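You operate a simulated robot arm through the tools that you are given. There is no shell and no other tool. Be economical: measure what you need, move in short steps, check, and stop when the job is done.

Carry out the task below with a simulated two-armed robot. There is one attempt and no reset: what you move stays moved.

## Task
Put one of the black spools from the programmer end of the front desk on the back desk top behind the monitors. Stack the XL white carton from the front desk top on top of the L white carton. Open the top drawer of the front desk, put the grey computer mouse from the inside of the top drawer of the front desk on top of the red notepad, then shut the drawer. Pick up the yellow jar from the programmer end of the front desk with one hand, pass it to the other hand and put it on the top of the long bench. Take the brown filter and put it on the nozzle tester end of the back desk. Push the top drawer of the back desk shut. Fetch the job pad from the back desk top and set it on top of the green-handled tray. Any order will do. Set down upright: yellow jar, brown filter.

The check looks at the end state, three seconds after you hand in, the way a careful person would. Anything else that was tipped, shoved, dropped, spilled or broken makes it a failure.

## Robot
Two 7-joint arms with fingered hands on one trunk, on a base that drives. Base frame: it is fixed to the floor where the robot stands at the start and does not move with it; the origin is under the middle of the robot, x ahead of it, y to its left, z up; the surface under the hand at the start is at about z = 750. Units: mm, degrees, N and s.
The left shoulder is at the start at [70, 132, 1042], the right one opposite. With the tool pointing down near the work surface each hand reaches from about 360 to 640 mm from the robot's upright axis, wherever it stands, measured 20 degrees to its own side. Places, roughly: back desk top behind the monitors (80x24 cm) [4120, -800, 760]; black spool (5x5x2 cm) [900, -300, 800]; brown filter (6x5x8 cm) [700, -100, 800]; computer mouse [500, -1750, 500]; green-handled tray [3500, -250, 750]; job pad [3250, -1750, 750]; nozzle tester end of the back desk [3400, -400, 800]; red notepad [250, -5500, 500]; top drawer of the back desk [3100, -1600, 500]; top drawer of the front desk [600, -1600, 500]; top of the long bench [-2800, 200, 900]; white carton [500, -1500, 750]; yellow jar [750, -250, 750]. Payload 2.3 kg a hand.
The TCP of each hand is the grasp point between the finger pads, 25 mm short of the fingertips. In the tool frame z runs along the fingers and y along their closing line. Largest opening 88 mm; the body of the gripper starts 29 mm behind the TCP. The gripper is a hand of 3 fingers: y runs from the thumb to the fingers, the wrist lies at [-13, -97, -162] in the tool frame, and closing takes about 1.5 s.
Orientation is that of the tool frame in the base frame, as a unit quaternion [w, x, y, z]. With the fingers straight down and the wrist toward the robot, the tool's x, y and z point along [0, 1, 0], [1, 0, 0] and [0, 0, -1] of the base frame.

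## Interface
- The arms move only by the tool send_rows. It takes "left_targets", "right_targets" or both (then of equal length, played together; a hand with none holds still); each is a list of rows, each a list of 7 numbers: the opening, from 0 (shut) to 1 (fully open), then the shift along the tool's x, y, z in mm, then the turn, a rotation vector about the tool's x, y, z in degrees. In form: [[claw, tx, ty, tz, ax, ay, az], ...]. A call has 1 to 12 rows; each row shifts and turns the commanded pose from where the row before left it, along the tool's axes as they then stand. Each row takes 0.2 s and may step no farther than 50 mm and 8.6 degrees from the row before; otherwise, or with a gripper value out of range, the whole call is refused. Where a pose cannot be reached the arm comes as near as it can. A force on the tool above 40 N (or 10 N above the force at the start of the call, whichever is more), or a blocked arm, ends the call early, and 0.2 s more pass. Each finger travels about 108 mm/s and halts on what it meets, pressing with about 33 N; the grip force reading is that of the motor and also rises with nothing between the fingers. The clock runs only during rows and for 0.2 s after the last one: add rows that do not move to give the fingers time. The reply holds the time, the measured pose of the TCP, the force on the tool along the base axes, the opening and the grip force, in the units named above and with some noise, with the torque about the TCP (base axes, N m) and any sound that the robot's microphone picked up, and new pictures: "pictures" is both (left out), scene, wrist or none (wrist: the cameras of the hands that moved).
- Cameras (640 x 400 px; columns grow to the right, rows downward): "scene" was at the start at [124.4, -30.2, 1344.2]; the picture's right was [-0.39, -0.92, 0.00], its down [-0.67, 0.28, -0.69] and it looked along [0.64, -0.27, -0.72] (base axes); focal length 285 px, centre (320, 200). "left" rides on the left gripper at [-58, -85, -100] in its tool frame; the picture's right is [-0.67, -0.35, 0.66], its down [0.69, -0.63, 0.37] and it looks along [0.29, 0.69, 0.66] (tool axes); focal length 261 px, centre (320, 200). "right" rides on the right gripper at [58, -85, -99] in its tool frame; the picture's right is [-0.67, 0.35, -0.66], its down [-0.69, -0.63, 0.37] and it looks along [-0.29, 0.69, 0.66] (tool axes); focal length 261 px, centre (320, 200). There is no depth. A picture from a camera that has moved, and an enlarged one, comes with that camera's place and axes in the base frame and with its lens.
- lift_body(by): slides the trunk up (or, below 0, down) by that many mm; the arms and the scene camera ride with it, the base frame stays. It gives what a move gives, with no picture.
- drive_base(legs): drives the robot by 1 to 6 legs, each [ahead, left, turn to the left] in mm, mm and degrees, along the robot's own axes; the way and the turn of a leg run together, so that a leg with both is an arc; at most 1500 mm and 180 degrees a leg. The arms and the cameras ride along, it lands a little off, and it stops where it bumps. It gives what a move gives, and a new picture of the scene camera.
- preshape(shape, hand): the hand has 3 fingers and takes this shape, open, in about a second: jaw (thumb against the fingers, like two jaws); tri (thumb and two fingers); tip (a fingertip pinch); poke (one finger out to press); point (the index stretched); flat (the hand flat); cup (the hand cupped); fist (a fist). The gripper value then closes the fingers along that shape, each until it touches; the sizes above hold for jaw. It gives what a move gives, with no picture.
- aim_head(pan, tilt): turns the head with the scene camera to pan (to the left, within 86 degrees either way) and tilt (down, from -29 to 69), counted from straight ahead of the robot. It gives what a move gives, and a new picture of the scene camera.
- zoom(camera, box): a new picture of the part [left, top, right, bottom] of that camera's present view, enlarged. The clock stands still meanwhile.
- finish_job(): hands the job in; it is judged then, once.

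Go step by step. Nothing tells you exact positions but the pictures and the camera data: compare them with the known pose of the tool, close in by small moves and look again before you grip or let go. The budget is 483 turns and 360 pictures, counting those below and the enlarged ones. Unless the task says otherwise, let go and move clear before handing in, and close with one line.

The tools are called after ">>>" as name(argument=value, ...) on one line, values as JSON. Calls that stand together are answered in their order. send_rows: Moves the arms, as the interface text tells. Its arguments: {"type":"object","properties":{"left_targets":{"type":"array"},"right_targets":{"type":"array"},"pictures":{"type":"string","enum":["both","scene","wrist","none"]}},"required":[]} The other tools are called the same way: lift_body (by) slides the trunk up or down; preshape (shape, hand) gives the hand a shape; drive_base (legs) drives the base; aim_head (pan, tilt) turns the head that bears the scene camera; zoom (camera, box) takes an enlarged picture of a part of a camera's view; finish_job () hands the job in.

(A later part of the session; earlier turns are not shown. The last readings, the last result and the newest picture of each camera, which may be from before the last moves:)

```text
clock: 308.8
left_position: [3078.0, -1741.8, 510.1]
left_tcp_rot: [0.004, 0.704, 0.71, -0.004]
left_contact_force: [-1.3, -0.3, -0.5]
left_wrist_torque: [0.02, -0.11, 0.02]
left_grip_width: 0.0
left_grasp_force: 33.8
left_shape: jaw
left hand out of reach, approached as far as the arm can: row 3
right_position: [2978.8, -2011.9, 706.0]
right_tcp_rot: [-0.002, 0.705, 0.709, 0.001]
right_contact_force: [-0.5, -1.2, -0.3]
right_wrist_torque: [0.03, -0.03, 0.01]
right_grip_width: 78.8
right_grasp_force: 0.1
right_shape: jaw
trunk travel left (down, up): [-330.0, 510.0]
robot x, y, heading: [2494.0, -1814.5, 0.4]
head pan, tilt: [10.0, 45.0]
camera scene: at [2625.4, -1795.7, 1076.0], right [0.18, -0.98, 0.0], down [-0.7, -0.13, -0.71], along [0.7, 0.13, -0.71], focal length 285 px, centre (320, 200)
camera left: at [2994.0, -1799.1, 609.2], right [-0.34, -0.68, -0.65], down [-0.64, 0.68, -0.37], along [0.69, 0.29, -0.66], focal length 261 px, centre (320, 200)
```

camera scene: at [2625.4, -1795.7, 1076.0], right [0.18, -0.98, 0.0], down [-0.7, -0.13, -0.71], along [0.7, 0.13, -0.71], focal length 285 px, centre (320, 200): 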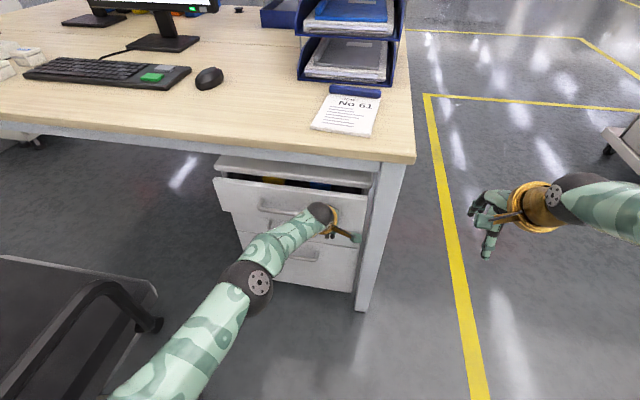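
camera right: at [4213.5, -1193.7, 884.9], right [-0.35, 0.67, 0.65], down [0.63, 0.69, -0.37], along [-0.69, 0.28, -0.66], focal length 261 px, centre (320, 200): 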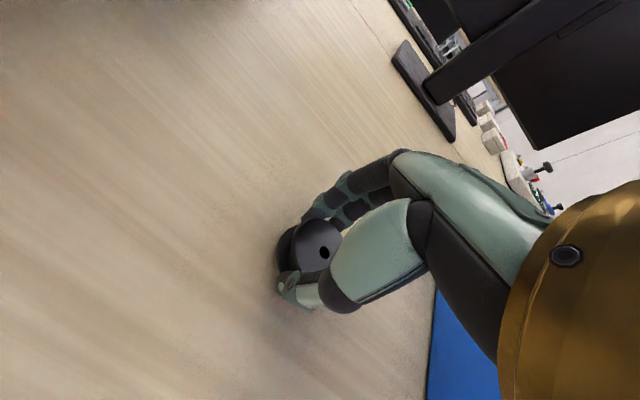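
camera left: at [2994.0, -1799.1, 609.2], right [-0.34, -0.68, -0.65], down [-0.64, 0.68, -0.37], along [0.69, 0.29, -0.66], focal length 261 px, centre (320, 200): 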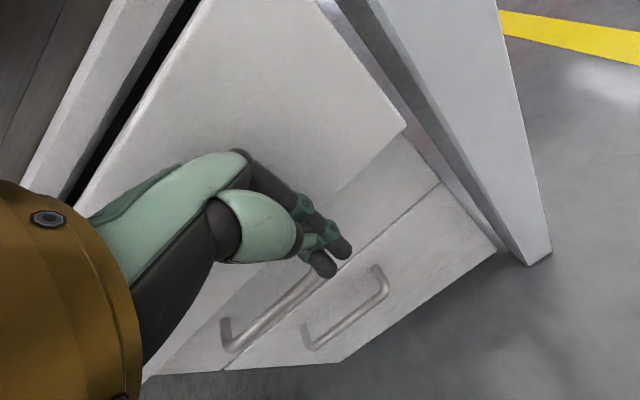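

>>> drive_base(legs=[[50, 0, 0]])

>>> zoom(camera="scene", box=[160, 100, 480, 300])

```text
clock: 309.7
left_position: [3110.3, -1742.5, 508.5]
left_tcp_rot: [-0.003, 0.703, 0.711, -0.009]
left_contact_force: [-9.0, -0.6, 3.7]
left_wrist_torque: [0.04, -0.6, 0.1]
left_grip_width: 0.1
left_grasp_force: 33.2
left_shape: jaw
right_position: [3014.8, -2010.9, 707.1]
right_tcp_rot: [-0.001, 0.704, 0.71, 0.001]
right_contact_force: [-0.2, -0.2, -0.3]
right_wrist_torque: [0.01, 0.01, 0.0]
right_grip_width: 79.2
right_grasp_force: 0.0
right_shape: jaw
trunk travel left (down, up): [-330.0, 510.0]
robot x, y, heading: [2535.1, -1811.8, 0.6]
head pan, tilt: [10.0, 45.0]
stopped in leg 1: the force on the tool passed its limit at 125 N (the readings are from after the stop); the commanded pose is now the measured one
camera scene: at [2660.6, -1795.1, 1076.4], right [0.18, -0.98, 0.0], down [-0.69, -0.13, -0.71], along [0.7, 0.13, -0.71], focal length 285 px, centre (320, 200)
```

scene: 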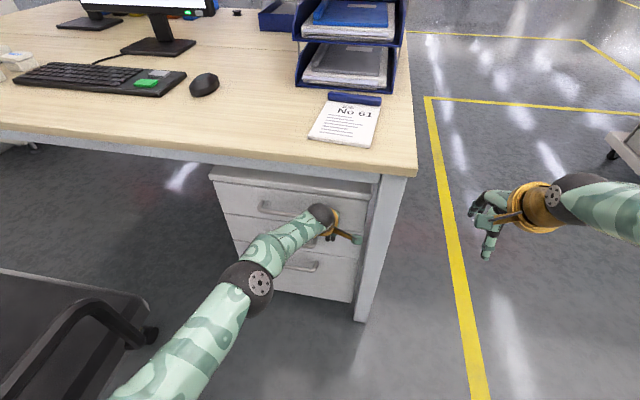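

```text
2.00 times, centred on (320, 200) of scene
camera zoom: at [2660.6, -1795.1, 1076.4], right [0.18, -0.98, 0.0], down [-0.69, -0.13, -0.71], along [0.7, 0.13, -0.71], focal length 570 px, centre (320, 200)
```

zoom: 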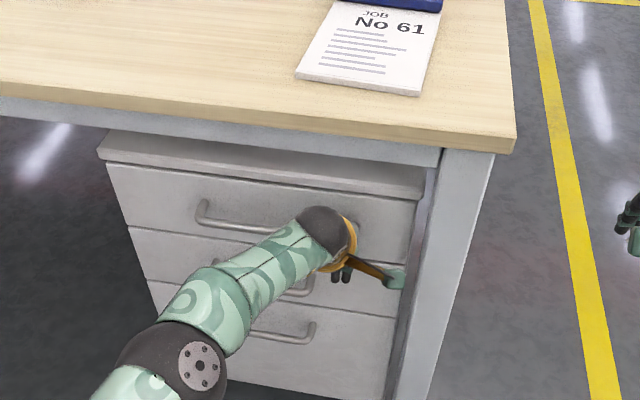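

The drawer is shut. I'll back the hand away, raise it, and look at the job pad ("JOB No 61").

>>> drive_base(legs=[[-200, 0, 0]])

>>> lift_body(by=270)

>>> send_rows(left_targets=[[1, 0, -10, -40, 0, 0, 0], [1, 0, -10, -40, 0, 0, 0], [1, 0, -10, -40, 0, 0, 0], [1, 0, -10, -40, 0, 0, 0], [1, 0, -10, -40, 0, 0, 0]], pictures="scene")

```text
clock: 311.3
left_position: [2911.5, -1745.2, 507.3]
left_tcp_rot: [-0.004, 0.704, 0.71, -0.01]
left_contact_force: [-0.1, -0.6, 0.2]
left_wrist_torque: [0.0, -0.01, 0.04]
left_grip_width: 0.2
left_grasp_force: 32.7
left_shape: jaw
right_position: [2816.6, -2013.3, 706.3]
right_tcp_rot: [-0.002, 0.704, 0.71, 0.001]
right_contact_force: [-0.1, 0.5, -0.1]
right_wrist_torque: [-0.01, 0.0, 0.04]
right_grip_width: 79.0
right_grasp_force: 0.0
right_shape: jaw
trunk travel left (down, up): [-330.0, 510.0]
robot x, y, heading: [2327.2, -1814.4, 0.7]
head pan, tilt: [10.0, 45.0]
camera scene: at [2463.0, -1797.0, 1076.1], right [0.18, -0.98, 0.0], down [-0.7, -0.13, -0.71], along [0.7, 0.13, -0.71], focal length 285 px, centre (320, 200)
```

scene: 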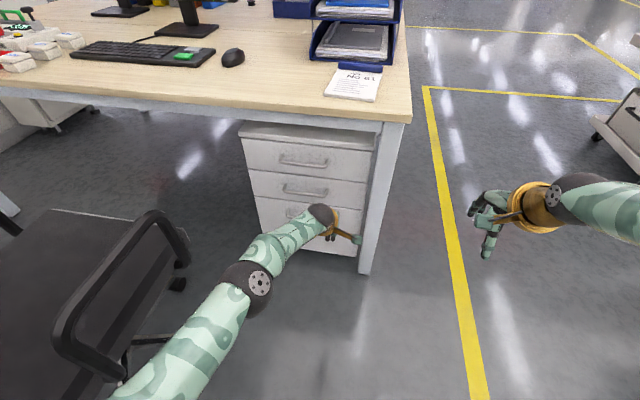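

```text
clock: 314.1
left_position: [2912.0, -1744.4, 777.0]
left_tcp_rot: [-0.004, 0.703, 0.711, -0.01]
left_contact_force: [0.7, -0.6, -0.7]
left_wrist_torque: [-0.04, 0.02, -0.01]
left_grip_width: 0.0
left_grasp_force: 33.2
left_shape: jaw
right_position: [2817.3, -2013.3, 974.8]
right_tcp_rot: [-0.002, 0.705, 0.71, 0.001]
right_contact_force: [0.5, 0.4, 0.3]
right_wrist_torque: [0.0, 0.0, 0.02]
right_grip_width: 79.3
right_grasp_force: 0.1
right_shape: jaw
trunk travel left (down, up): [-600.0, 240.0]
robot x, y, heading: [2330.9, -1814.4, 0.4]
head pan, tilt: [10.0, 45.0]
```

```text
clock: 315.3
left_position: [2864.8, -1743.3, 977.6]
left_tcp_rot: [-0.004, 0.703, 0.711, -0.01]
left_contact_force: [-0.1, 0.2, 0.0]
left_wrist_torque: [-0.05, -0.02, -0.01]
left_grip_width: 87.8
left_grasp_force: 0.0
left_shape: jaw
right_position: [2816.1, -2013.5, 975.2]
right_tcp_rot: [-0.002, 0.704, 0.71, 0.001]
right_contact_force: [-0.9, -0.1, 0.9]
right_wrist_torque: [-0.01, 0.01, 0.01]
right_grip_width: 79.0
right_grasp_force: 0.0
right_shape: jaw
trunk travel left (down, up): [-600.0, 240.0]
robot x, y, heading: [2335.3, -1812.7, 0.7]
head pan, tilt: [10.0, 45.0]
camera scene: at [2462.6, -1797.1, 1346.1], right [0.18, -0.98, 0.0], down [-0.69, -0.13, -0.71], along [0.7, 0.13, -0.71], focal length 285 px, centre (320, 200)
```

scene: 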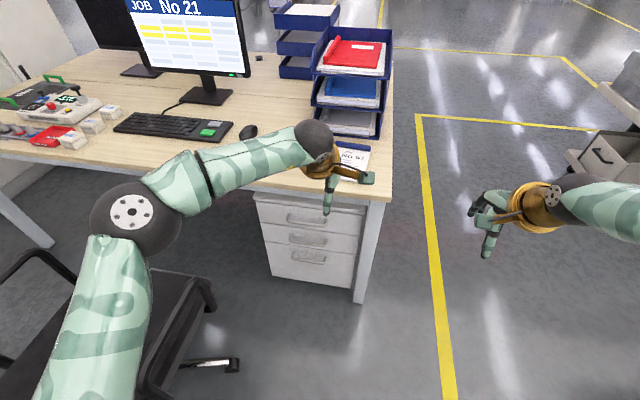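

>>> drive_base(legs=[[190, 0, 0]])

>>> send_rows(left_targets=[[1, 0, 0, 0, 0, 0, 0]], pictures="wrist")

```text
clock: 316.8
left_position: [3054.1, -1743.3, 976.2]
left_tcp_rot: [-0.003, 0.704, 0.711, -0.01]
left_contact_force: [0.2, 0.1, -0.8]
left_wrist_torque: [0.03, -0.01, -0.02]
left_grip_width: 87.6
left_grasp_force: 0.2
left_shape: jaw
right_position: [3005.7, -2011.1, 976.3]
right_tcp_rot: [-0.002, 0.705, 0.709, 0.001]
right_contact_force: [0.9, -0.2, -0.8]
right_wrist_torque: [-0.02, 0.01, -0.04]
right_grip_width: 79.2
right_grasp_force: 0.0
right_shape: jaw
trunk travel left (down, up): [-600.0, 240.0]
robot x, y, heading: [2523.0, -1816.6, 0.6]
head pan, tilt: [10.0, 45.0]
camera scene: at [2651.8, -1795.6, 1346.2], right [0.18, -0.98, 0.0], down [-0.69, -0.13, -0.71], along [0.7, 0.13, -0.71], focal length 285 px, centre (320, 200)
```

scene: 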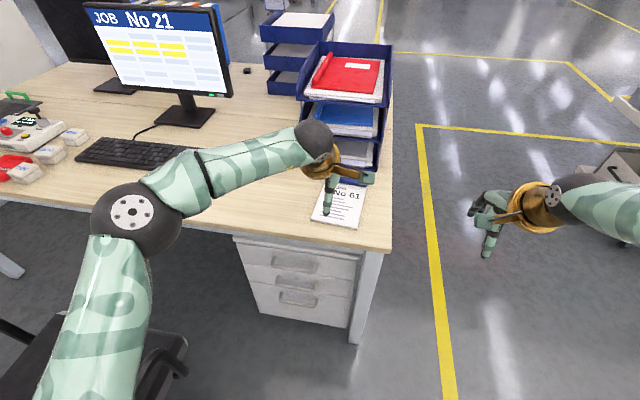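

```text
clock: 317.2
left_position: [3053.9, -1743.7, 976.2]
left_tcp_rot: [-0.003, 0.704, 0.71, -0.011]
left_contact_force: [0.5, 0.3, -0.6]
left_wrist_torque: [0.01, 0.03, 0.01]
left_grip_width: 87.7
left_grasp_force: 0.0
left_shape: jaw
right_position: [3006.7, -2012.7, 975.1]
right_tcp_rot: [-0.002, 0.705, 0.709, 0.001]
right_contact_force: [0.3, -0.2, 0.3]
right_wrist_torque: [0.01, 0.01, 0.0]
right_grip_width: 79.0
right_grasp_force: 0.1
right_shape: jaw
trunk travel left (down, up): [-600.0, 240.0]
robot x, y, heading: [2522.2, -1813.2, 0.2]
head pan, tilt: [10.0, 45.0]
camera left: at [2972.5, -1800.8, 1077.3], right [-0.35, -0.68, -0.64], down [-0.64, 0.68, -0.36], along [0.68, 0.29, -0.68], focal length 261 px, centre (320, 200)
```

left: 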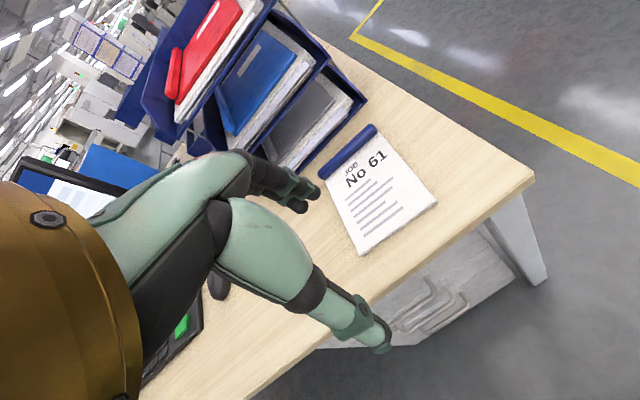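

>>> zoom(camera="left", box=[280, 80, 460, 270])

>>> aim_head(pan=5, tilt=40)

```text
2.11 times, centred on (370, 175) of left
camera zoom: at [2972.5, -1800.8, 1077.3], right [-0.35, -0.68, -0.64], down [-0.64, 0.68, -0.36], along [0.68, 0.29, -0.68], focal length 549 px, centre (215, 253)
```

zoom: 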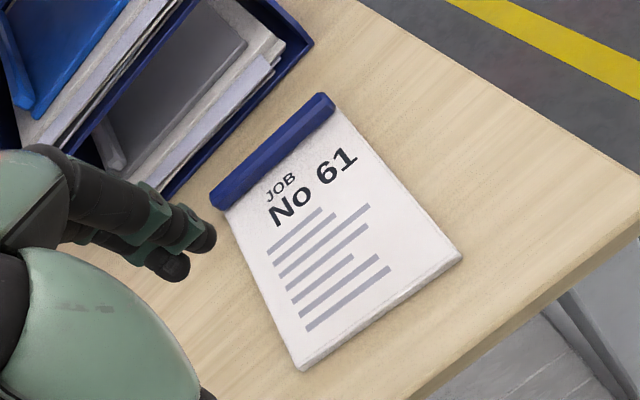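

```text
clock: 317.9
left_position: [3055.2, -1743.3, 976.4]
left_tcp_rot: [-0.004, 0.704, 0.71, -0.01]
left_contact_force: [0.0, 0.5, -0.3]
left_wrist_torque: [-0.02, -0.03, 0.01]
left_grip_width: 87.7
left_grasp_force: 0.2
left_shape: jaw
right_position: [3006.3, -2011.6, 975.9]
right_tcp_rot: [-0.002, 0.705, 0.709, 0.001]
right_contact_force: [-0.2, 0.7, 0.6]
right_wrist_torque: [-0.04, 0.0, 0.0]
right_grip_width: 79.3
right_grasp_force: 0.1
right_shape: jaw
trunk travel left (down, up): [-600.0, 240.0]
robot x, y, heading: [2523.8, -1809.4, 0.2]
head pan, tilt: [5.0, 40.0]
camera scene: at [2657.7, -1802.3, 1353.3], right [0.09, -1.0, 0.0], down [-0.64, -0.06, -0.77], along [0.76, 0.07, -0.64], focal length 285 px, centre (320, 200)
```

scene: 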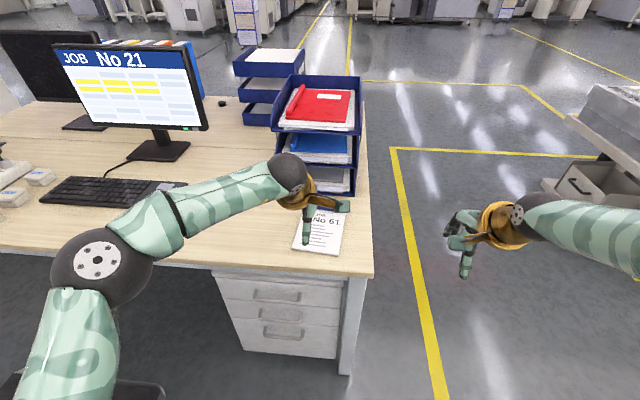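

The pad lies turned by about 7°, its blue bar near (3314, -1756) just in front of the trays. I'll drive closer and look straight down at the bar before gripping it.

>>> drive_base(legs=[[190, 0, 0]])

>>> send_rows(left_targets=[[0.5, -6, 15, 25, 0, 0, 7.2], [0.5, -6, 15, 25, 0, 0, 0], [0.5, 0, 10, 30, 0, 0, 0], [0.5, 0, 0, 0, 0, 0, 0]], pictures="both")

```text
clock: 319.4
left_position: [3246.2, -1743.1, 977.6]
left_tcp_rot: [-0.003, 0.704, 0.71, -0.009]
left_contact_force: [-0.5, 0.4, 0.3]
left_wrist_torque: [0.03, -0.01, -0.02]
left_grip_width: 87.8
left_grasp_force: 0.1
left_shape: jaw
right_position: [3196.4, -2011.2, 976.4]
right_tcp_rot: [-0.002, 0.705, 0.709, 0.002]
right_contact_force: [-0.6, -0.2, 0.1]
right_wrist_torque: [-0.03, -0.05, 0.0]
right_grip_width: 78.9
right_grasp_force: 0.1
right_shape: jaw
trunk travel left (down, up): [-600.0, 240.0]
robot x, y, heading: [2714.9, -1810.9, 0.5]
head pan, tilt: [5.0, 40.0]
camera scene: at [2847.7, -1801.2, 1353.5], right [0.09, -1.0, 0.0], down [-0.64, -0.06, -0.77], along [0.76, 0.07, -0.64], focal length 285 px, centre (320, 200)
```

scene: 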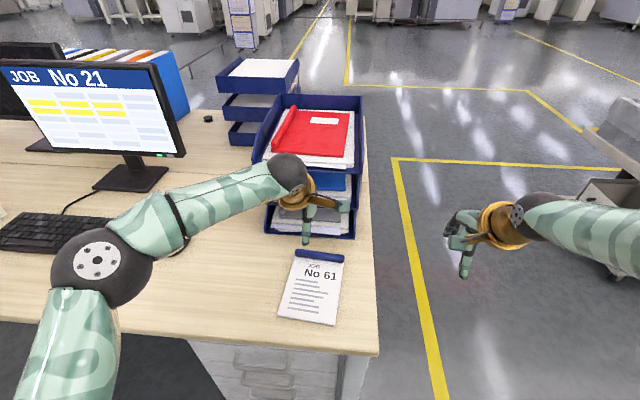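

```text
clock: 320.4
left_position: [3283.3, -1758.8, 895.1]
left_tcp_rot: [-0.003, 0.748, 0.664, -0.01]
left_contact_force: [-0.4, -0.9, -0.5]
left_wrist_torque: [-0.01, 0.0, 0.01]
left_grip_width: 44.5
left_grasp_force: 0.0
left_shape: jaw
right_position: [3197.3, -2012.7, 976.4]
right_tcp_rot: [-0.002, 0.706, 0.708, 0.001]
right_contact_force: [0.5, -0.1, 0.2]
right_wrist_torque: [0.02, 0.01, 0.05]
right_grip_width: 78.8
right_grasp_force: 0.0
right_shape: jaw
trunk travel left (down, up): [-600.0, 240.0]
robot x, y, heading: [2714.9, -1811.5, 0.3]
head pan, tilt: [5.0, 40.0]
camera scene: at [2848.7, -1801.1, 1353.3], right [0.09, -1.0, 0.0], down [-0.64, -0.06, -0.77], along [0.76, 0.07, -0.64], focal length 285 px, centre (320, 200)
camera left: at [3194.7, -1805.3, 995.8], right [-0.44, -0.63, -0.64], down [-0.55, 0.75, -0.36], along [0.71, 0.2, -0.68], focal length 261 px, centre (320, 200)
```

scene: 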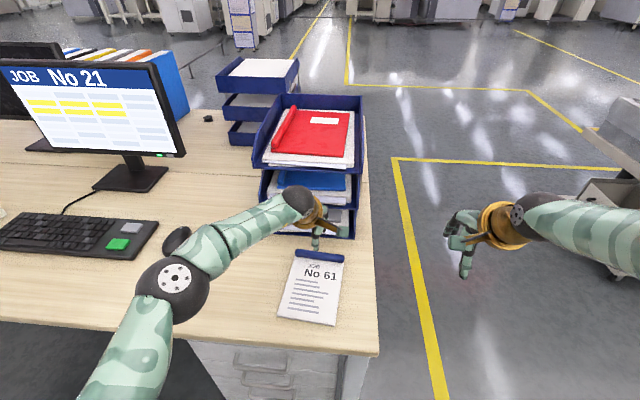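
left: 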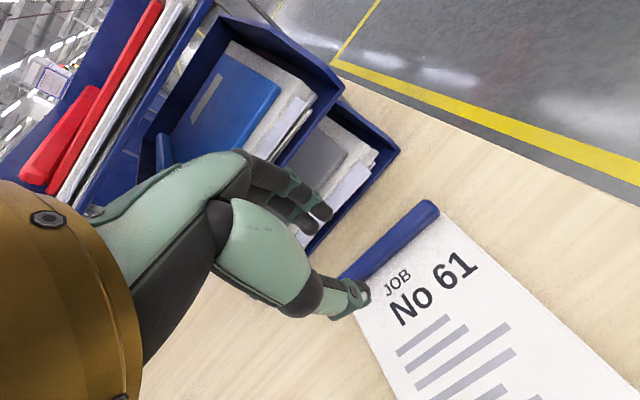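

>>> send_rows(left_targets=[[0.5, 3, 16, 25, 0, 0, 0], [0.5, 3, 16, 25, 0, 0, 0], [0.5, 0, 0, 30, 0, 0, 0], [0.5, 0, 0, 0, 0, 0, 0]], pictures="both")

>>> zoom(camera="scene", box=[240, 170, 400, 330])

```text
clock: 321.4
left_position: [3297.7, -1748.8, 809.5]
left_tcp_rot: [-0.003, 0.748, 0.664, -0.01]
left_contact_force: [0.0, 0.3, -0.8]
left_wrist_torque: [-0.01, -0.02, 0.0]
left_grip_width: 44.1
left_grasp_force: 0.1
left_shape: jaw
left hand out of reach, approached as far as the arm can: row 2
right_position: [3197.1, -2013.6, 975.6]
right_tcp_rot: [-0.002, 0.705, 0.709, 0.0]
right_contact_force: [-0.1, -0.5, 0.3]
right_wrist_torque: [0.03, 0.02, 0.0]
right_grip_width: 79.3
right_grasp_force: 0.1
right_shape: jaw
trunk travel left (down, up): [-600.0, 240.0]
robot x, y, heading: [2714.6, -1811.7, 0.6]
head pan, tilt: [5.0, 40.0]
camera scene: at [2849.1, -1801.8, 1353.3], right [0.09, -1.0, 0.0], down [-0.64, -0.06, -0.77], along [0.76, 0.07, -0.64], focal length 285 px, centre (320, 200)
camera left: at [3210.1, -1794.4, 911.2], right [-0.44, -0.63, -0.64], down [-0.55, 0.75, -0.36], along [0.71, 0.2, -0.68], focal length 261 px, centre (320, 200)
```

scene: 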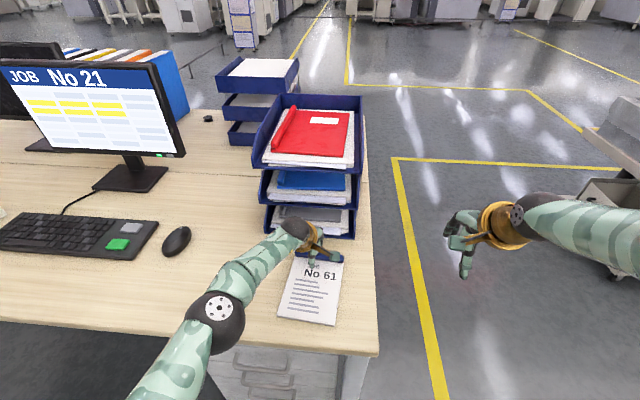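
left: 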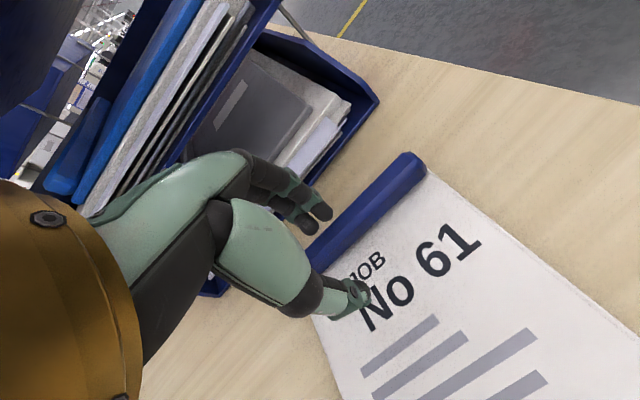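

```text
2.50 times, centred on (320, 250) of scene
camera zoom: at [2849.1, -1801.8, 1353.3], right [0.09, -1.0, 0.0], down [-0.64, -0.06, -0.77], along [0.76, 0.07, -0.64], focal length 712 px, centre (320, 75)
```

zoom: 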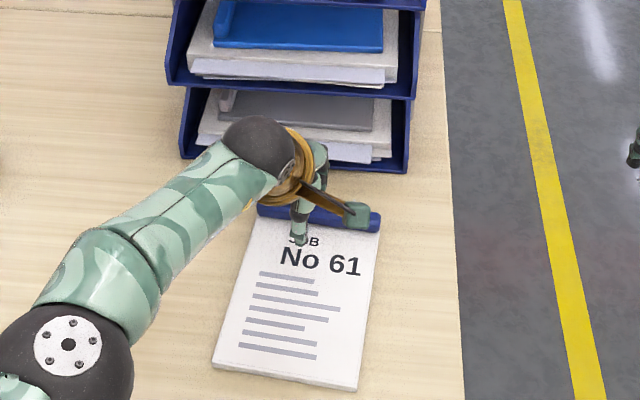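

>>> drive_base(legs=[[18, -6, 0]])

>>> send_rows(left_targets=[[0.5, 0, 0, 8, 0, 0, 0], [0.5, 0, 0, 0, 0, 0, 0]], pictures="wrist")

```text
clock: 322.2
left_position: [3316.2, -1752.7, 812.2]
left_tcp_rot: [-0.001, 0.748, 0.663, -0.01]
left_contact_force: [-0.4, 0.0, 1.0]
left_wrist_torque: [-0.02, 0.01, 0.0]
left_grip_width: 44.3
left_grasp_force: 0.1
left_shape: jaw
right_position: [3213.8, -2016.9, 977.1]
right_tcp_rot: [0.0, 0.705, 0.709, 0.001]
right_contact_force: [0.5, -0.7, -0.9]
right_wrist_torque: [-0.01, -0.04, 0.01]
right_grip_width: 79.0
right_grasp_force: 0.1
right_shape: jaw
trunk travel left (down, up): [-600.0, 240.0]
robot x, y, heading: [2734.5, -1820.8, 0.3]
head pan, tilt: [5.0, 40.0]
camera scene: at [2864.2, -1806.0, 1353.6], right [0.09, -1.0, 0.0], down [-0.64, -0.06, -0.77], along [0.76, 0.07, -0.64], focal length 285 px, centre (320, 200)
```

scene: 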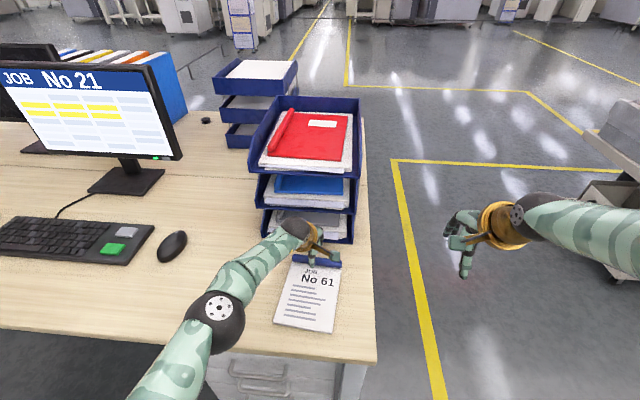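

```text
clock: 322.8
left_position: [3316.9, -1752.5, 803.0]
left_tcp_rot: [-0.003, 0.748, 0.664, -0.01]
left_contact_force: [-0.7, 0.8, 0.0]
left_wrist_torque: [0.02, -0.03, 0.02]
left_grip_width: 44.6
left_grasp_force: 0.1
left_shape: jaw
right_position: [3215.0, -2017.5, 976.3]
right_tcp_rot: [-0.001, 0.705, 0.71, 0.0]
right_contact_force: [0.0, 0.0, 0.5]
right_wrist_torque: [0.0, 0.0, -0.01]
right_grip_width: 78.8
right_grasp_force: 0.0
right_shape: jaw
trunk travel left (down, up): [-600.0, 240.0]
robot x, y, heading: [2730.0, -1817.8, 0.2]
head pan, tilt: [5.0, 40.0]
camera left: at [3227.8, -1799.8, 903.4], right [-0.44, -0.63, -0.64], down [-0.55, 0.75, -0.36], along [0.71, 0.2, -0.68], focal length 261 px, centre (320, 200)
```

left: 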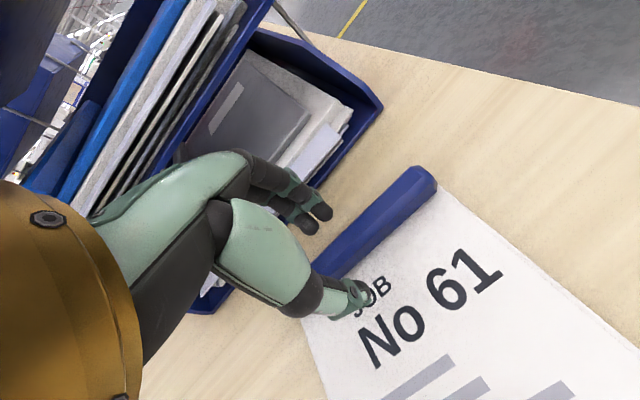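

>>> send_rows(left_targets=[[0.5, 0, 0, 6, 0, 0, 0], [0.5, 0, 0, 4, 0, 0, 0], [0.5, 0, 0, 3, 0, 0, 0], [0.5, 0, 0, 0, 0, 0, 0]], pictures="wrist")

```text
clock: 323.8
left_position: [3314.3, -1754.6, 788.5]
left_tcp_rot: [-0.004, 0.747, 0.665, -0.01]
left_contact_force: [0.1, -0.3, -0.7]
left_wrist_torque: [0.02, 0.01, 0.05]
left_grip_width: 44.4
left_grasp_force: 0.2
left_shape: jaw
right_position: [3214.0, -2017.5, 975.9]
right_tcp_rot: [-0.002, 0.705, 0.709, 0.001]
right_contact_force: [-0.5, -0.6, -0.9]
right_wrist_torque: [0.0, 0.0, -0.01]
right_grip_width: 79.0
right_grasp_force: 0.0
right_shape: jaw
trunk travel left (down, up): [-600.0, 240.0]
robot x, y, heading: [2733.7, -1816.8, 0.5]
head pan, tilt: [5.0, 40.0]
camera left: at [3225.5, -1799.7, 889.4], right [-0.44, -0.63, -0.64], down [-0.55, 0.75, -0.36], along [0.71, 0.2, -0.68], focal length 261 px, centre (320, 200)
```

left: 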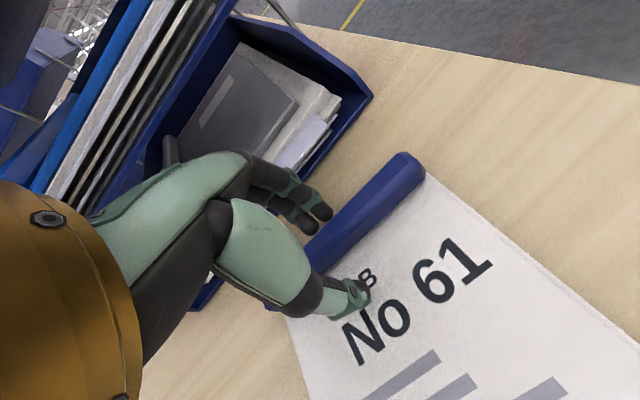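

>>> send_rows(left_targets=[[0.5, 0, 1, 2, 0, 0, 0], [0.5, 0, 0, 2, 0, 0, 0], [0.5, 0, 0, 0, 0, 0, 0]], pictures="none")

>>> zoom(camera="left", box=[200, 120, 460, 340])

```text
clock: 324.6
left_position: [3314.5, -1752.9, 787.7]
left_tcp_rot: [-0.003, 0.747, 0.664, -0.01]
left_contact_force: [0.4, 0.1, 0.5]
left_wrist_torque: [0.05, 0.01, -0.01]
left_grip_width: 44.7
left_grasp_force: 0.1
left_shape: jaw
left hand out of reach, approached as far as the arm can: row 1
right_position: [3215.6, -2016.9, 975.6]
right_tcp_rot: [-0.002, 0.705, 0.709, 0.0]
right_contact_force: [-0.5, -0.2, 0.0]
right_wrist_torque: [0.04, 0.01, 0.03]
right_grip_width: 79.1
right_grasp_force: 0.0
right_shape: jaw
trunk travel left (down, up): [-600.0, 240.0]
robot x, y, heading: [2730.0, -1817.1, 0.2]
head pan, tilt: [5.0, 40.0]
```

```text
1.82 times, centred on (330, 230) of left
camera zoom: at [3225.7, -1799.5, 887.8], right [-0.44, -0.63, -0.64], down [-0.55, 0.75, -0.36], along [0.71, 0.2, -0.68], focal length 474 px, centre (302, 146)
```

zoom: 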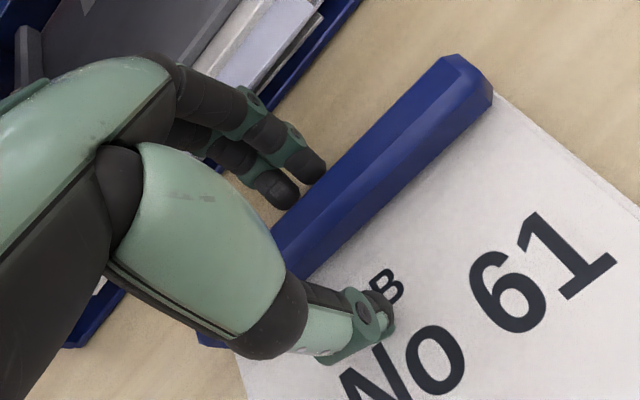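

The arm is at its limit, so I'll lift, pull back 40 mm, drive 40 mm ahead and come down again.

>>> send_rows(left_targets=[[0.5, 0, 0, -30, 0, 0, 0], [0.5, 0, -40, 0, 0, 0, 0], [0.5, 0, 0, 0, 0, 0, 0]], pictures="none")

>>> drive_base(legs=[[40, 0, 0]])

>>> send_rows(left_targets=[[0.5, 0, 0, 12, 0, 0, 0], [0.5, 0, 0, 8, 0, 0, 0], [0.5, 0, 0, 0, 0, 0, 0]], pictures="wrist")

```text
clock: 325.4
left_position: [3276.9, -1747.9, 818.0]
left_tcp_rot: [-0.003, 0.747, 0.665, -0.009]
left_contact_force: [-0.6, 0.4, 0.4]
left_wrist_torque: [0.0, 0.0, 0.01]
left_grip_width: 44.3
left_grasp_force: 0.1
left_shape: jaw
right_position: [3215.8, -2017.7, 975.5]
right_tcp_rot: [-0.002, 0.705, 0.709, 0.001]
right_contact_force: [-0.1, 0.0, 0.3]
right_wrist_torque: [-0.01, 0.01, 0.01]
right_grip_width: 79.0
right_grasp_force: 0.1
right_shape: jaw
trunk travel left (down, up): [-600.0, 240.0]
robot x, y, heading: [2731.6, -1815.7, 0.3]
head pan, tilt: [5.0, 40.0]
```

```text
clock: 326.3
left_position: [3312.8, -1747.6, 820.1]
left_tcp_rot: [-0.002, 0.747, 0.664, -0.009]
left_contact_force: [0.4, -0.1, 0.0]
left_wrist_torque: [-0.02, -0.01, -0.02]
left_grip_width: 44.3
left_grasp_force: 0.1
left_shape: jaw
right_position: [3251.7, -2017.3, 977.1]
right_tcp_rot: [-0.001, 0.705, 0.709, 0.002]
right_contact_force: [-0.2, 0.1, 0.0]
right_wrist_torque: [-0.02, -0.01, 0.05]
right_grip_width: 79.2
right_grasp_force: 0.0
right_shape: jaw
trunk travel left (down, up): [-600.0, 240.0]
robot x, y, heading: [2771.1, -1818.6, 0.2]
head pan, tilt: [5.0, 40.0]
camera scene: at [2902.7, -1806.8, 1353.7], right [0.09, -1.0, 0.0], down [-0.64, -0.06, -0.77], along [0.76, 0.07, -0.64], focal length 285 px, centre (320, 200)
```

scene: 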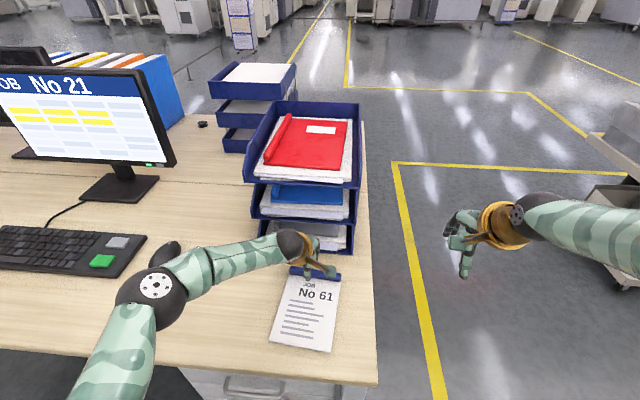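

```text
clock: 327.1
left_position: [3315.3, -1748.5, 798.1]
left_tcp_rot: [-0.004, 0.748, 0.664, -0.01]
left_contact_force: [0.1, 0.2, 0.1]
left_wrist_torque: [0.02, 0.0, 0.01]
left_grip_width: 44.1
left_grasp_force: 0.1
left_shape: jaw
right_position: [3255.0, -2018.0, 975.2]
right_tcp_rot: [-0.002, 0.705, 0.709, 0.001]
right_contact_force: [-0.1, -0.4, -0.3]
right_wrist_torque: [-0.01, 0.02, 0.02]
right_grip_width: 79.2
right_grasp_force: 0.1
right_shape: jaw
trunk travel left (down, up): [-600.0, 240.0]
robot x, y, heading: [2768.4, -1814.8, 0.4]
head pan, tilt: [5.0, 40.0]
camera left: at [3226.2, -1794.3, 898.6], right [-0.44, -0.63, -0.64], down [-0.55, 0.75, -0.36], along [0.71, 0.2, -0.68], focal length 261 px, centre (320, 200)
```

left: 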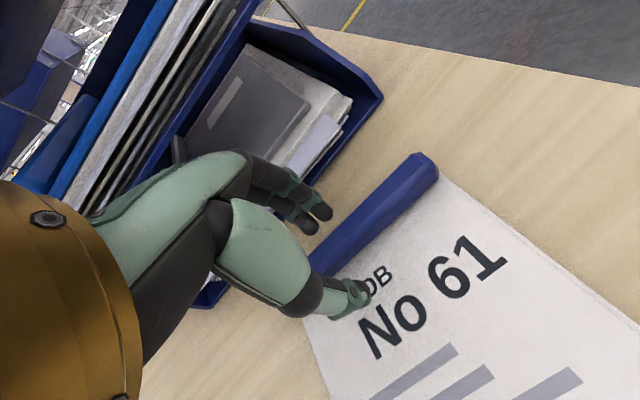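

>>> send_rows(left_targets=[[0.5, -8, 0, 5, 0, 0, 0], [0.5, 0, 0, 4, 0, 0, 0], [0.5, 0, 0, 4, 0, 0, 0], [0.5, 0, 0, 0, 0, 0, 0]], pictures="none")

>>> send_rows(left_targets=[[0.5, 0, 0, 3, 0, 0, 0], [0.5, 0, 0, 0, 0, 0, 0]], pictures="wrist")

```text
clock: 328.1
left_position: [3314.7, -1756.0, 785.2]
left_tcp_rot: [-0.003, 0.748, 0.663, -0.01]
left_contact_force: [0.1, -0.7, -0.4]
left_wrist_torque: [-0.01, 0.02, 0.0]
left_grip_width: 44.2
left_grasp_force: 0.1
left_shape: jaw
right_position: [3254.4, -2017.7, 975.9]
right_tcp_rot: [-0.001, 0.705, 0.709, 0.001]
right_contact_force: [0.1, -0.3, 0.3]
right_wrist_torque: [0.01, 0.0, 0.04]
right_grip_width: 78.9
right_grasp_force: 0.0
right_shape: jaw
trunk travel left (down, up): [-600.0, 240.0]
robot x, y, heading: [2775.3, -1814.1, 0.3]
head pan, tilt: [5.0, 40.0]
```

```text
clock: 328.7
left_position: [3313.9, -1756.5, 783.1]
left_tcp_rot: [-0.002, 0.749, 0.663, -0.008]
left_contact_force: [1.4, 0.1, 7.3]
left_wrist_torque: [0.0, 0.23, -0.02]
left_grip_width: 44.1
left_grasp_force: 0.0
left_shape: jaw
right_position: [3254.2, -2016.7, 976.4]
right_tcp_rot: [-0.001, 0.705, 0.709, 0.001]
right_contact_force: [0.5, 0.0, -0.5]
right_wrist_torque: [0.03, -0.04, 0.0]
right_grip_width: 79.3
right_grasp_force: 0.0
right_shape: jaw
trunk travel left (down, up): [-600.0, 240.0]
robot x, y, heading: [2773.5, -1818.4, 0.3]
head pan, tilt: [5.0, 40.0]
camera left: at [3224.0, -1802.4, 884.2], right [-0.44, -0.63, -0.64], down [-0.55, 0.75, -0.36], along [0.71, 0.2, -0.67], focal length 261 px, centre (320, 200)
```

left: 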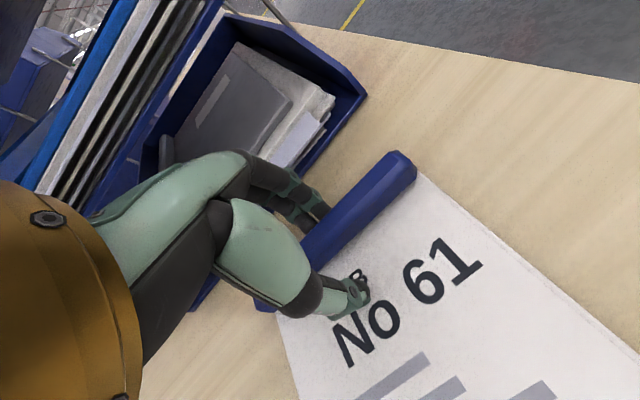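

The thumb touches the pad surface. Raising 1 mm and closing on the bar.

>>> send_rows(left_targets=[[0.5, 0, 0, -1.5, 0, 0, 0], [0, 0, 0, 0, 0, 0, 0], [0, 0, 0, 0, 0, 0, 0], [0, 0, 0, 0, 0, 0, 0], [0, 0, 0, 0, 0, 0, 0], [0, 0, 0, 0, 0, 0, 0]], pictures="wrist")

```text
clock: 330.1
left_position: [3312.9, -1755.3, 783.9]
left_tcp_rot: [-0.004, 0.748, 0.664, -0.011]
left_contact_force: [0.1, 0.4, 1.0]
left_wrist_torque: [0.01, -0.06, -0.02]
left_grip_width: 18.9
left_grasp_force: 33.2
left_shape: jaw
right_position: [3254.8, -2017.0, 976.9]
right_tcp_rot: [-0.002, 0.705, 0.709, 0.001]
right_contact_force: [1.1, 0.2, 0.0]
right_wrist_torque: [-0.01, 0.0, 0.0]
right_grip_width: 79.2
right_grasp_force: 0.0
right_shape: jaw
trunk travel left (down, up): [-600.0, 240.0]
robot x, y, heading: [2773.0, -1815.3, 0.6]
head pan, tilt: [5.0, 40.0]
camera left: at [3225.1, -1802.4, 884.3], right [-0.44, -0.63, -0.64], down [-0.55, 0.75, -0.36], along [0.71, 0.2, -0.68], focal length 261 px, centre (320, 200)
```

left: 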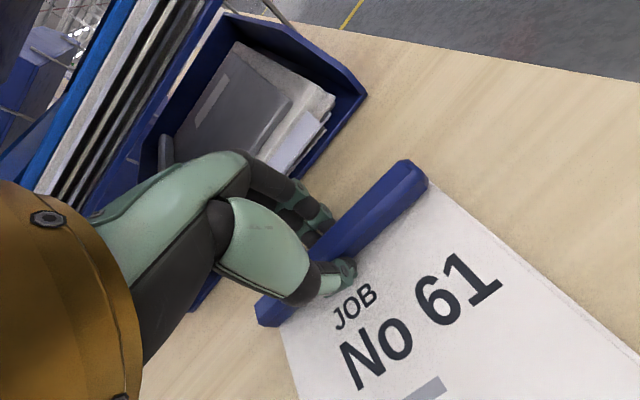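

Gripped at 19 mm. Test-lifting slowly.

>>> send_rows(left_targets=[[0, 0, 0, -10, 0, 0, 0], [0, 0, 0, -15, 0, 0, 0], [0, 0, 0, -20, 0, 0, 0], [0, 0, 0, 0, 0, 0, 0]], pictures="both")

```text
clock: 331.1
left_position: [3315.0, -1755.4, 828.2]
left_tcp_rot: [-0.004, 0.748, 0.664, -0.01]
left_contact_force: [0.5, -0.2, -1.8]
left_wrist_torque: [-0.01, -0.09, -0.01]
left_grip_width: 18.8
left_grasp_force: 32.9
left_shape: jaw
right_position: [3255.7, -2017.4, 975.8]
right_tcp_rot: [-0.001, 0.705, 0.709, 0.001]
right_contact_force: [0.1, 0.0, -0.5]
right_wrist_torque: [-0.04, 0.02, 0.0]
right_grip_width: 79.3
right_grasp_force: 0.1
right_shape: jaw
trunk travel left (down, up): [-600.0, 240.0]
robot x, y, heading: [2767.7, -1817.0, 0.4]
head pan, tilt: [5.0, 40.0]
camera scene: at [2906.9, -1806.7, 1353.2], right [0.09, -1.0, 0.0], down [-0.64, -0.06, -0.77], along [0.76, 0.07, -0.64], focal length 285 px, centre (320, 200)
camera left: at [3226.1, -1801.7, 929.3], right [-0.44, -0.63, -0.64], down [-0.55, 0.75, -0.36], along [0.71, 0.2, -0.68], focal length 261 px, centre (320, 200)
```

scene: 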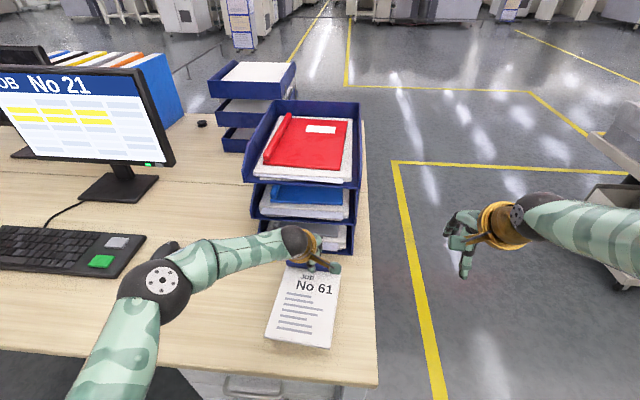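
left: 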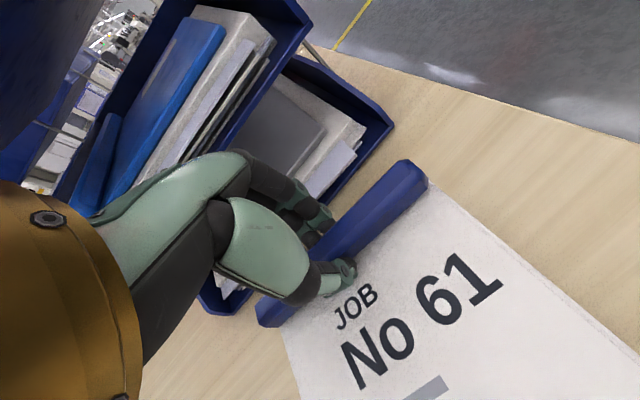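

The pad lifts level. I'll raise it, pull it back and carry it to the left end of the back desk by the same path as before.

>>> send_rows(left_targets=[[0, 0, -25, -30, 0, 0, 0], [0, 0, -25, -30, 0, 0, 0], [0, 0, -25, -30, 0, 0, 0], [0, 0, -15, -30, 0, 0, 0], [0, 0, 0, -30, 0, 0, -6.5], [0, 0, 0, 0, 0, 0, 0]], pictures="none")

>>> drive_base(legs=[[-835, 0, 0], [0, 0, 90], [1480, 0, 0], [0, 0, -90], [500, 0, 0]])

>>> aim_head(pan=0, tilt=40)

```text
clock: 332.5
left_position: [3228.4, -1743.0, 980.7]
left_tcp_rot: [-0.004, 0.709, 0.705, -0.01]
left_contact_force: [-0.2, 0.7, -0.7]
left_wrist_torque: [-0.01, -0.09, 0.02]
left_grip_width: 18.7
left_grasp_force: 33.3
left_shape: jaw
right_position: [3255.4, -2017.3, 976.2]
right_tcp_rot: [-0.003, 0.705, 0.709, 0.001]
right_contact_force: [-0.2, 0.7, -0.7]
right_wrist_torque: [0.01, 0.03, 0.02]
right_grip_width: 79.4
right_grasp_force: 0.0
right_shape: jaw
trunk travel left (down, up): [-600.0, 240.0]
robot x, y, heading: [2773.5, -1819.3, 0.3]
head pan, tilt: [5.0, 40.0]
```

```text
clock: 354.1
left_position: [2888.1, -284.1, 980.6]
left_tcp_rot: [-0.004, 0.715, 0.699, -0.01]
left_contact_force: [-1.3, -0.6, -0.4]
left_wrist_torque: [0.0, -0.1, -0.02]
left_grip_width: 18.2
left_grasp_force: 33.1
left_shape: jaw
right_position: [2909.3, -558.1, 975.9]
right_tcp_rot: [-0.002, 0.71, 0.704, 0.0]
right_contact_force: [-0.1, 0.0, -0.6]
right_wrist_torque: [0.02, 0.0, -0.01]
right_grip_width: 79.3
right_grasp_force: 0.1
right_shape: jaw
trunk travel left (down, up): [-600.0, 240.0]
robot x, y, heading: [2430.0, -349.5, -0.7]
head pan, tilt: [5.0, 40.0]
camera scene: at [2565.0, -342.4, 1353.3], right [0.08, -1.0, 0.0], down [-0.64, -0.05, -0.77], along [0.76, 0.06, -0.64], focal length 285 px, centre (320, 200)
```

scene: 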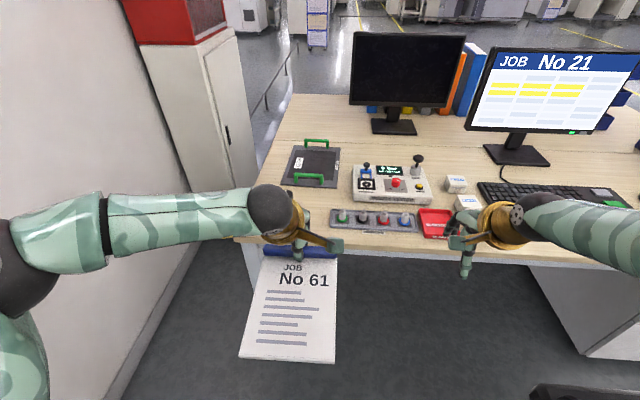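

```text
clock: 354.8
left_position: [2889.2, -283.2, 980.3]
left_tcp_rot: [-0.004, 0.714, 0.7, -0.01]
left_contact_force: [0.0, -0.1, -2.2]
left_wrist_torque: [-0.05, -0.08, 0.0]
left_grip_width: 18.1
left_grasp_force: 32.6
left_shape: jaw
right_position: [2910.3, -559.1, 975.9]
right_tcp_rot: [-0.002, 0.711, 0.703, 0.001]
right_contact_force: [-0.1, -0.1, 0.1]
right_wrist_torque: [0.01, -0.03, -0.01]
right_grip_width: 78.9
right_grasp_force: 0.0
right_shape: jaw
trunk travel left (down, up): [-600.0, 240.0]
robot x, y, heading: [2429.3, -349.3, -0.3]
head pan, tilt: [0.0, 40.0]
camera scene: at [2566.2, -349.8, 1353.2], right [-0.01, -1.0, 0.0], down [-0.64, 0.01, -0.77], along [0.77, -0.01, -0.64], focal length 285 px, centre (320, 200)
```

scene: 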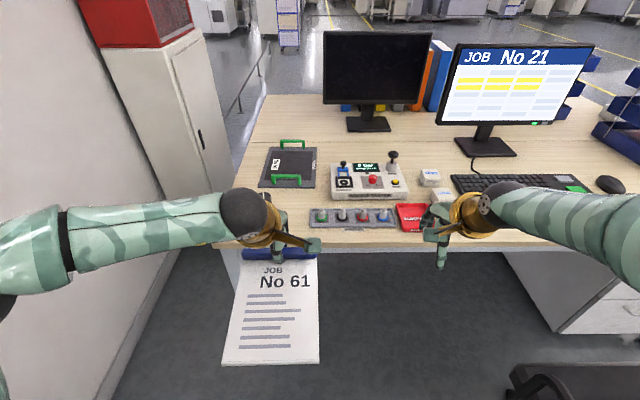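

>>> zoom(camera="scene", box=[220, 110, 380, 210])

```text
4.00 times, centred on (300, 160) of scene
camera zoom: at [2566.2, -349.8, 1353.2], right [-0.01, -1.0, 0.0], down [-0.64, 0.01, -0.77], along [0.77, -0.01, -0.64], focal length 1139 px, centre (400, 360)
```

zoom: 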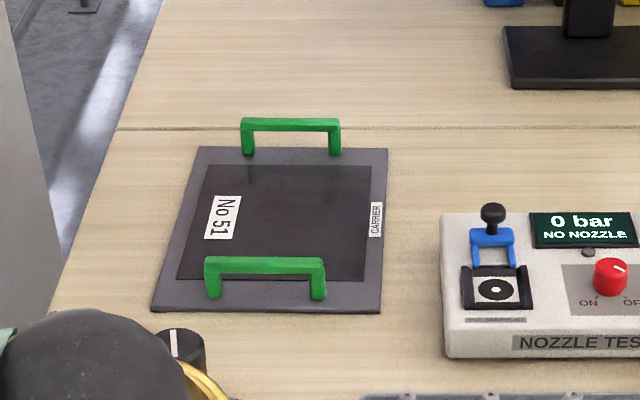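

The tray ("carrier") spans x 3345–3628 with handles at near and far ends; the pad fits between them lengthwise, but that needs a long reach. I'll align the left hand with its shoulder, pull the right hand back, and drive close.

>>> send_rows(left_targets=[[0, 17, 0, 0, 0, 0, 0], [0, 17, 0, 0, 0, 0, 0], [0, 17, 0, 0, 0, 0, 0], [0, 15, 0, 0, 0, 0, 0], [0, 0, 0, 0, 0, 0, 0]], right_targets=[[0.9, 0, -25, -10, 0, 0, 0], [0.9, 0, -25, -10, 0, 0, 0], [0.9, 0, -25, -10, 0, 0, 0], [0.9, 0, -20, 0, 0, 0, 0], [0.9, 0, 0, 0, 0, 0, 0]], pictures="none")

>>> drive_base(legs=[[430, -30, 0]])

>>> aim_head(pan=-25, tilt=69)

```text
clock: 355.9
left_position: [2889.0, -219.1, 980.9]
left_tcp_rot: [-0.005, 0.714, 0.7, -0.01]
left_contact_force: [0.4, -0.4, -1.7]
left_wrist_torque: [0.01, -0.06, 0.01]
left_grip_width: 18.3
left_grasp_force: 33.1
left_shape: jaw
right_position: [2814.9, -560.2, 995.3]
right_tcp_rot: [-0.028, 0.715, 0.698, -0.025]
right_contact_force: [-0.1, -0.8, 0.0]
right_wrist_torque: [0.01, -0.01, -0.01]
right_grip_width: 79.2
right_grasp_force: 0.0
right_shape: jaw
right hand out of reach, approached as far as the arm can: row 3, 4
trunk travel left (down, up): [-600.0, 240.0]
robot x, y, heading: [2428.2, -352.3, -0.5]
head pan, tilt: [0.0, 40.0]
```

```text
clock: 358.6
left_position: [3320.2, -249.6, 980.4]
left_tcp_rot: [-0.004, 0.712, 0.702, -0.01]
left_contact_force: [-0.4, -0.5, -1.6]
left_wrist_torque: [-0.01, -0.11, 0.0]
left_grip_width: 18.4
left_grasp_force: 32.9
left_shape: jaw
right_position: [3246.0, -590.6, 995.3]
right_tcp_rot: [-0.025, 0.714, 0.699, -0.025]
right_contact_force: [0.1, 0.0, -0.4]
right_wrist_torque: [-0.02, -0.01, -0.02]
right_grip_width: 79.0
right_grasp_force: 0.0
right_shape: jaw
trunk travel left (down, up): [-600.0, 240.0]
robot x, y, heading: [2863.1, -382.2, -0.2]
head pan, tilt: [0.0, 40.0]
camera scene: at [2996.4, -382.0, 1353.4], right [-0.01, -1.0, 0.0], down [-0.64, 0.0, -0.77], along [0.77, 0.0, -0.64], focal length 285 px, centre (320, 200)
```

scene: 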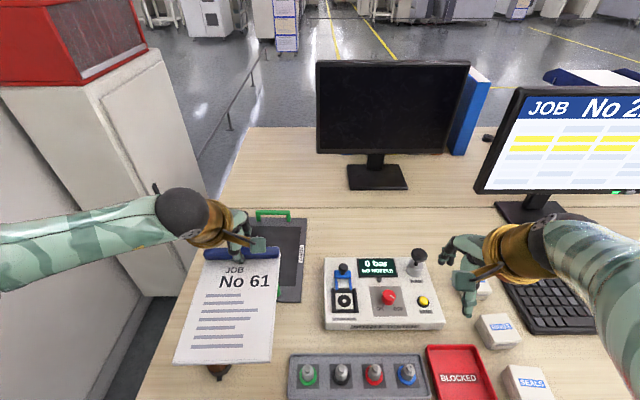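

```text
clock: 359.5
left_position: [3321.0, -249.5, 981.6]
left_tcp_rot: [-0.003, 0.712, 0.702, -0.01]
left_contact_force: [-0.3, 0.0, -0.6]
left_wrist_torque: [-0.02, -0.05, -0.02]
left_grip_width: 18.2
left_grasp_force: 32.7
left_shape: jaw
right_position: [3246.8, -590.9, 995.5]
right_tcp_rot: [-0.027, 0.714, 0.699, -0.026]
right_contact_force: [0.0, -0.3, 0.0]
right_wrist_torque: [0.02, -0.02, 0.02]
right_grip_width: 78.9
right_grasp_force: 0.1
right_shape: jaw
trunk travel left (down, up): [-600.0, 240.0]
robot x, y, heading: [2860.4, -381.6, -0.3]
head pan, tilt: [-25.0, 68.8]
camera scene: at [2962.7, -405.4, 1317.2], right [-0.43, -0.9, 0.0], down [-0.84, 0.4, -0.36], along [0.33, -0.16, -0.93], focal length 285 px, centre (320, 200)
```

scene: 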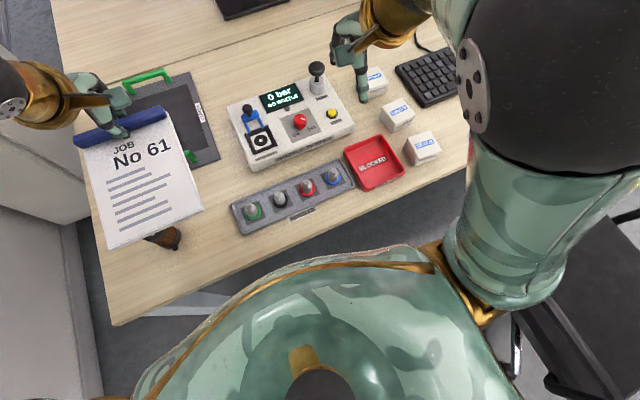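

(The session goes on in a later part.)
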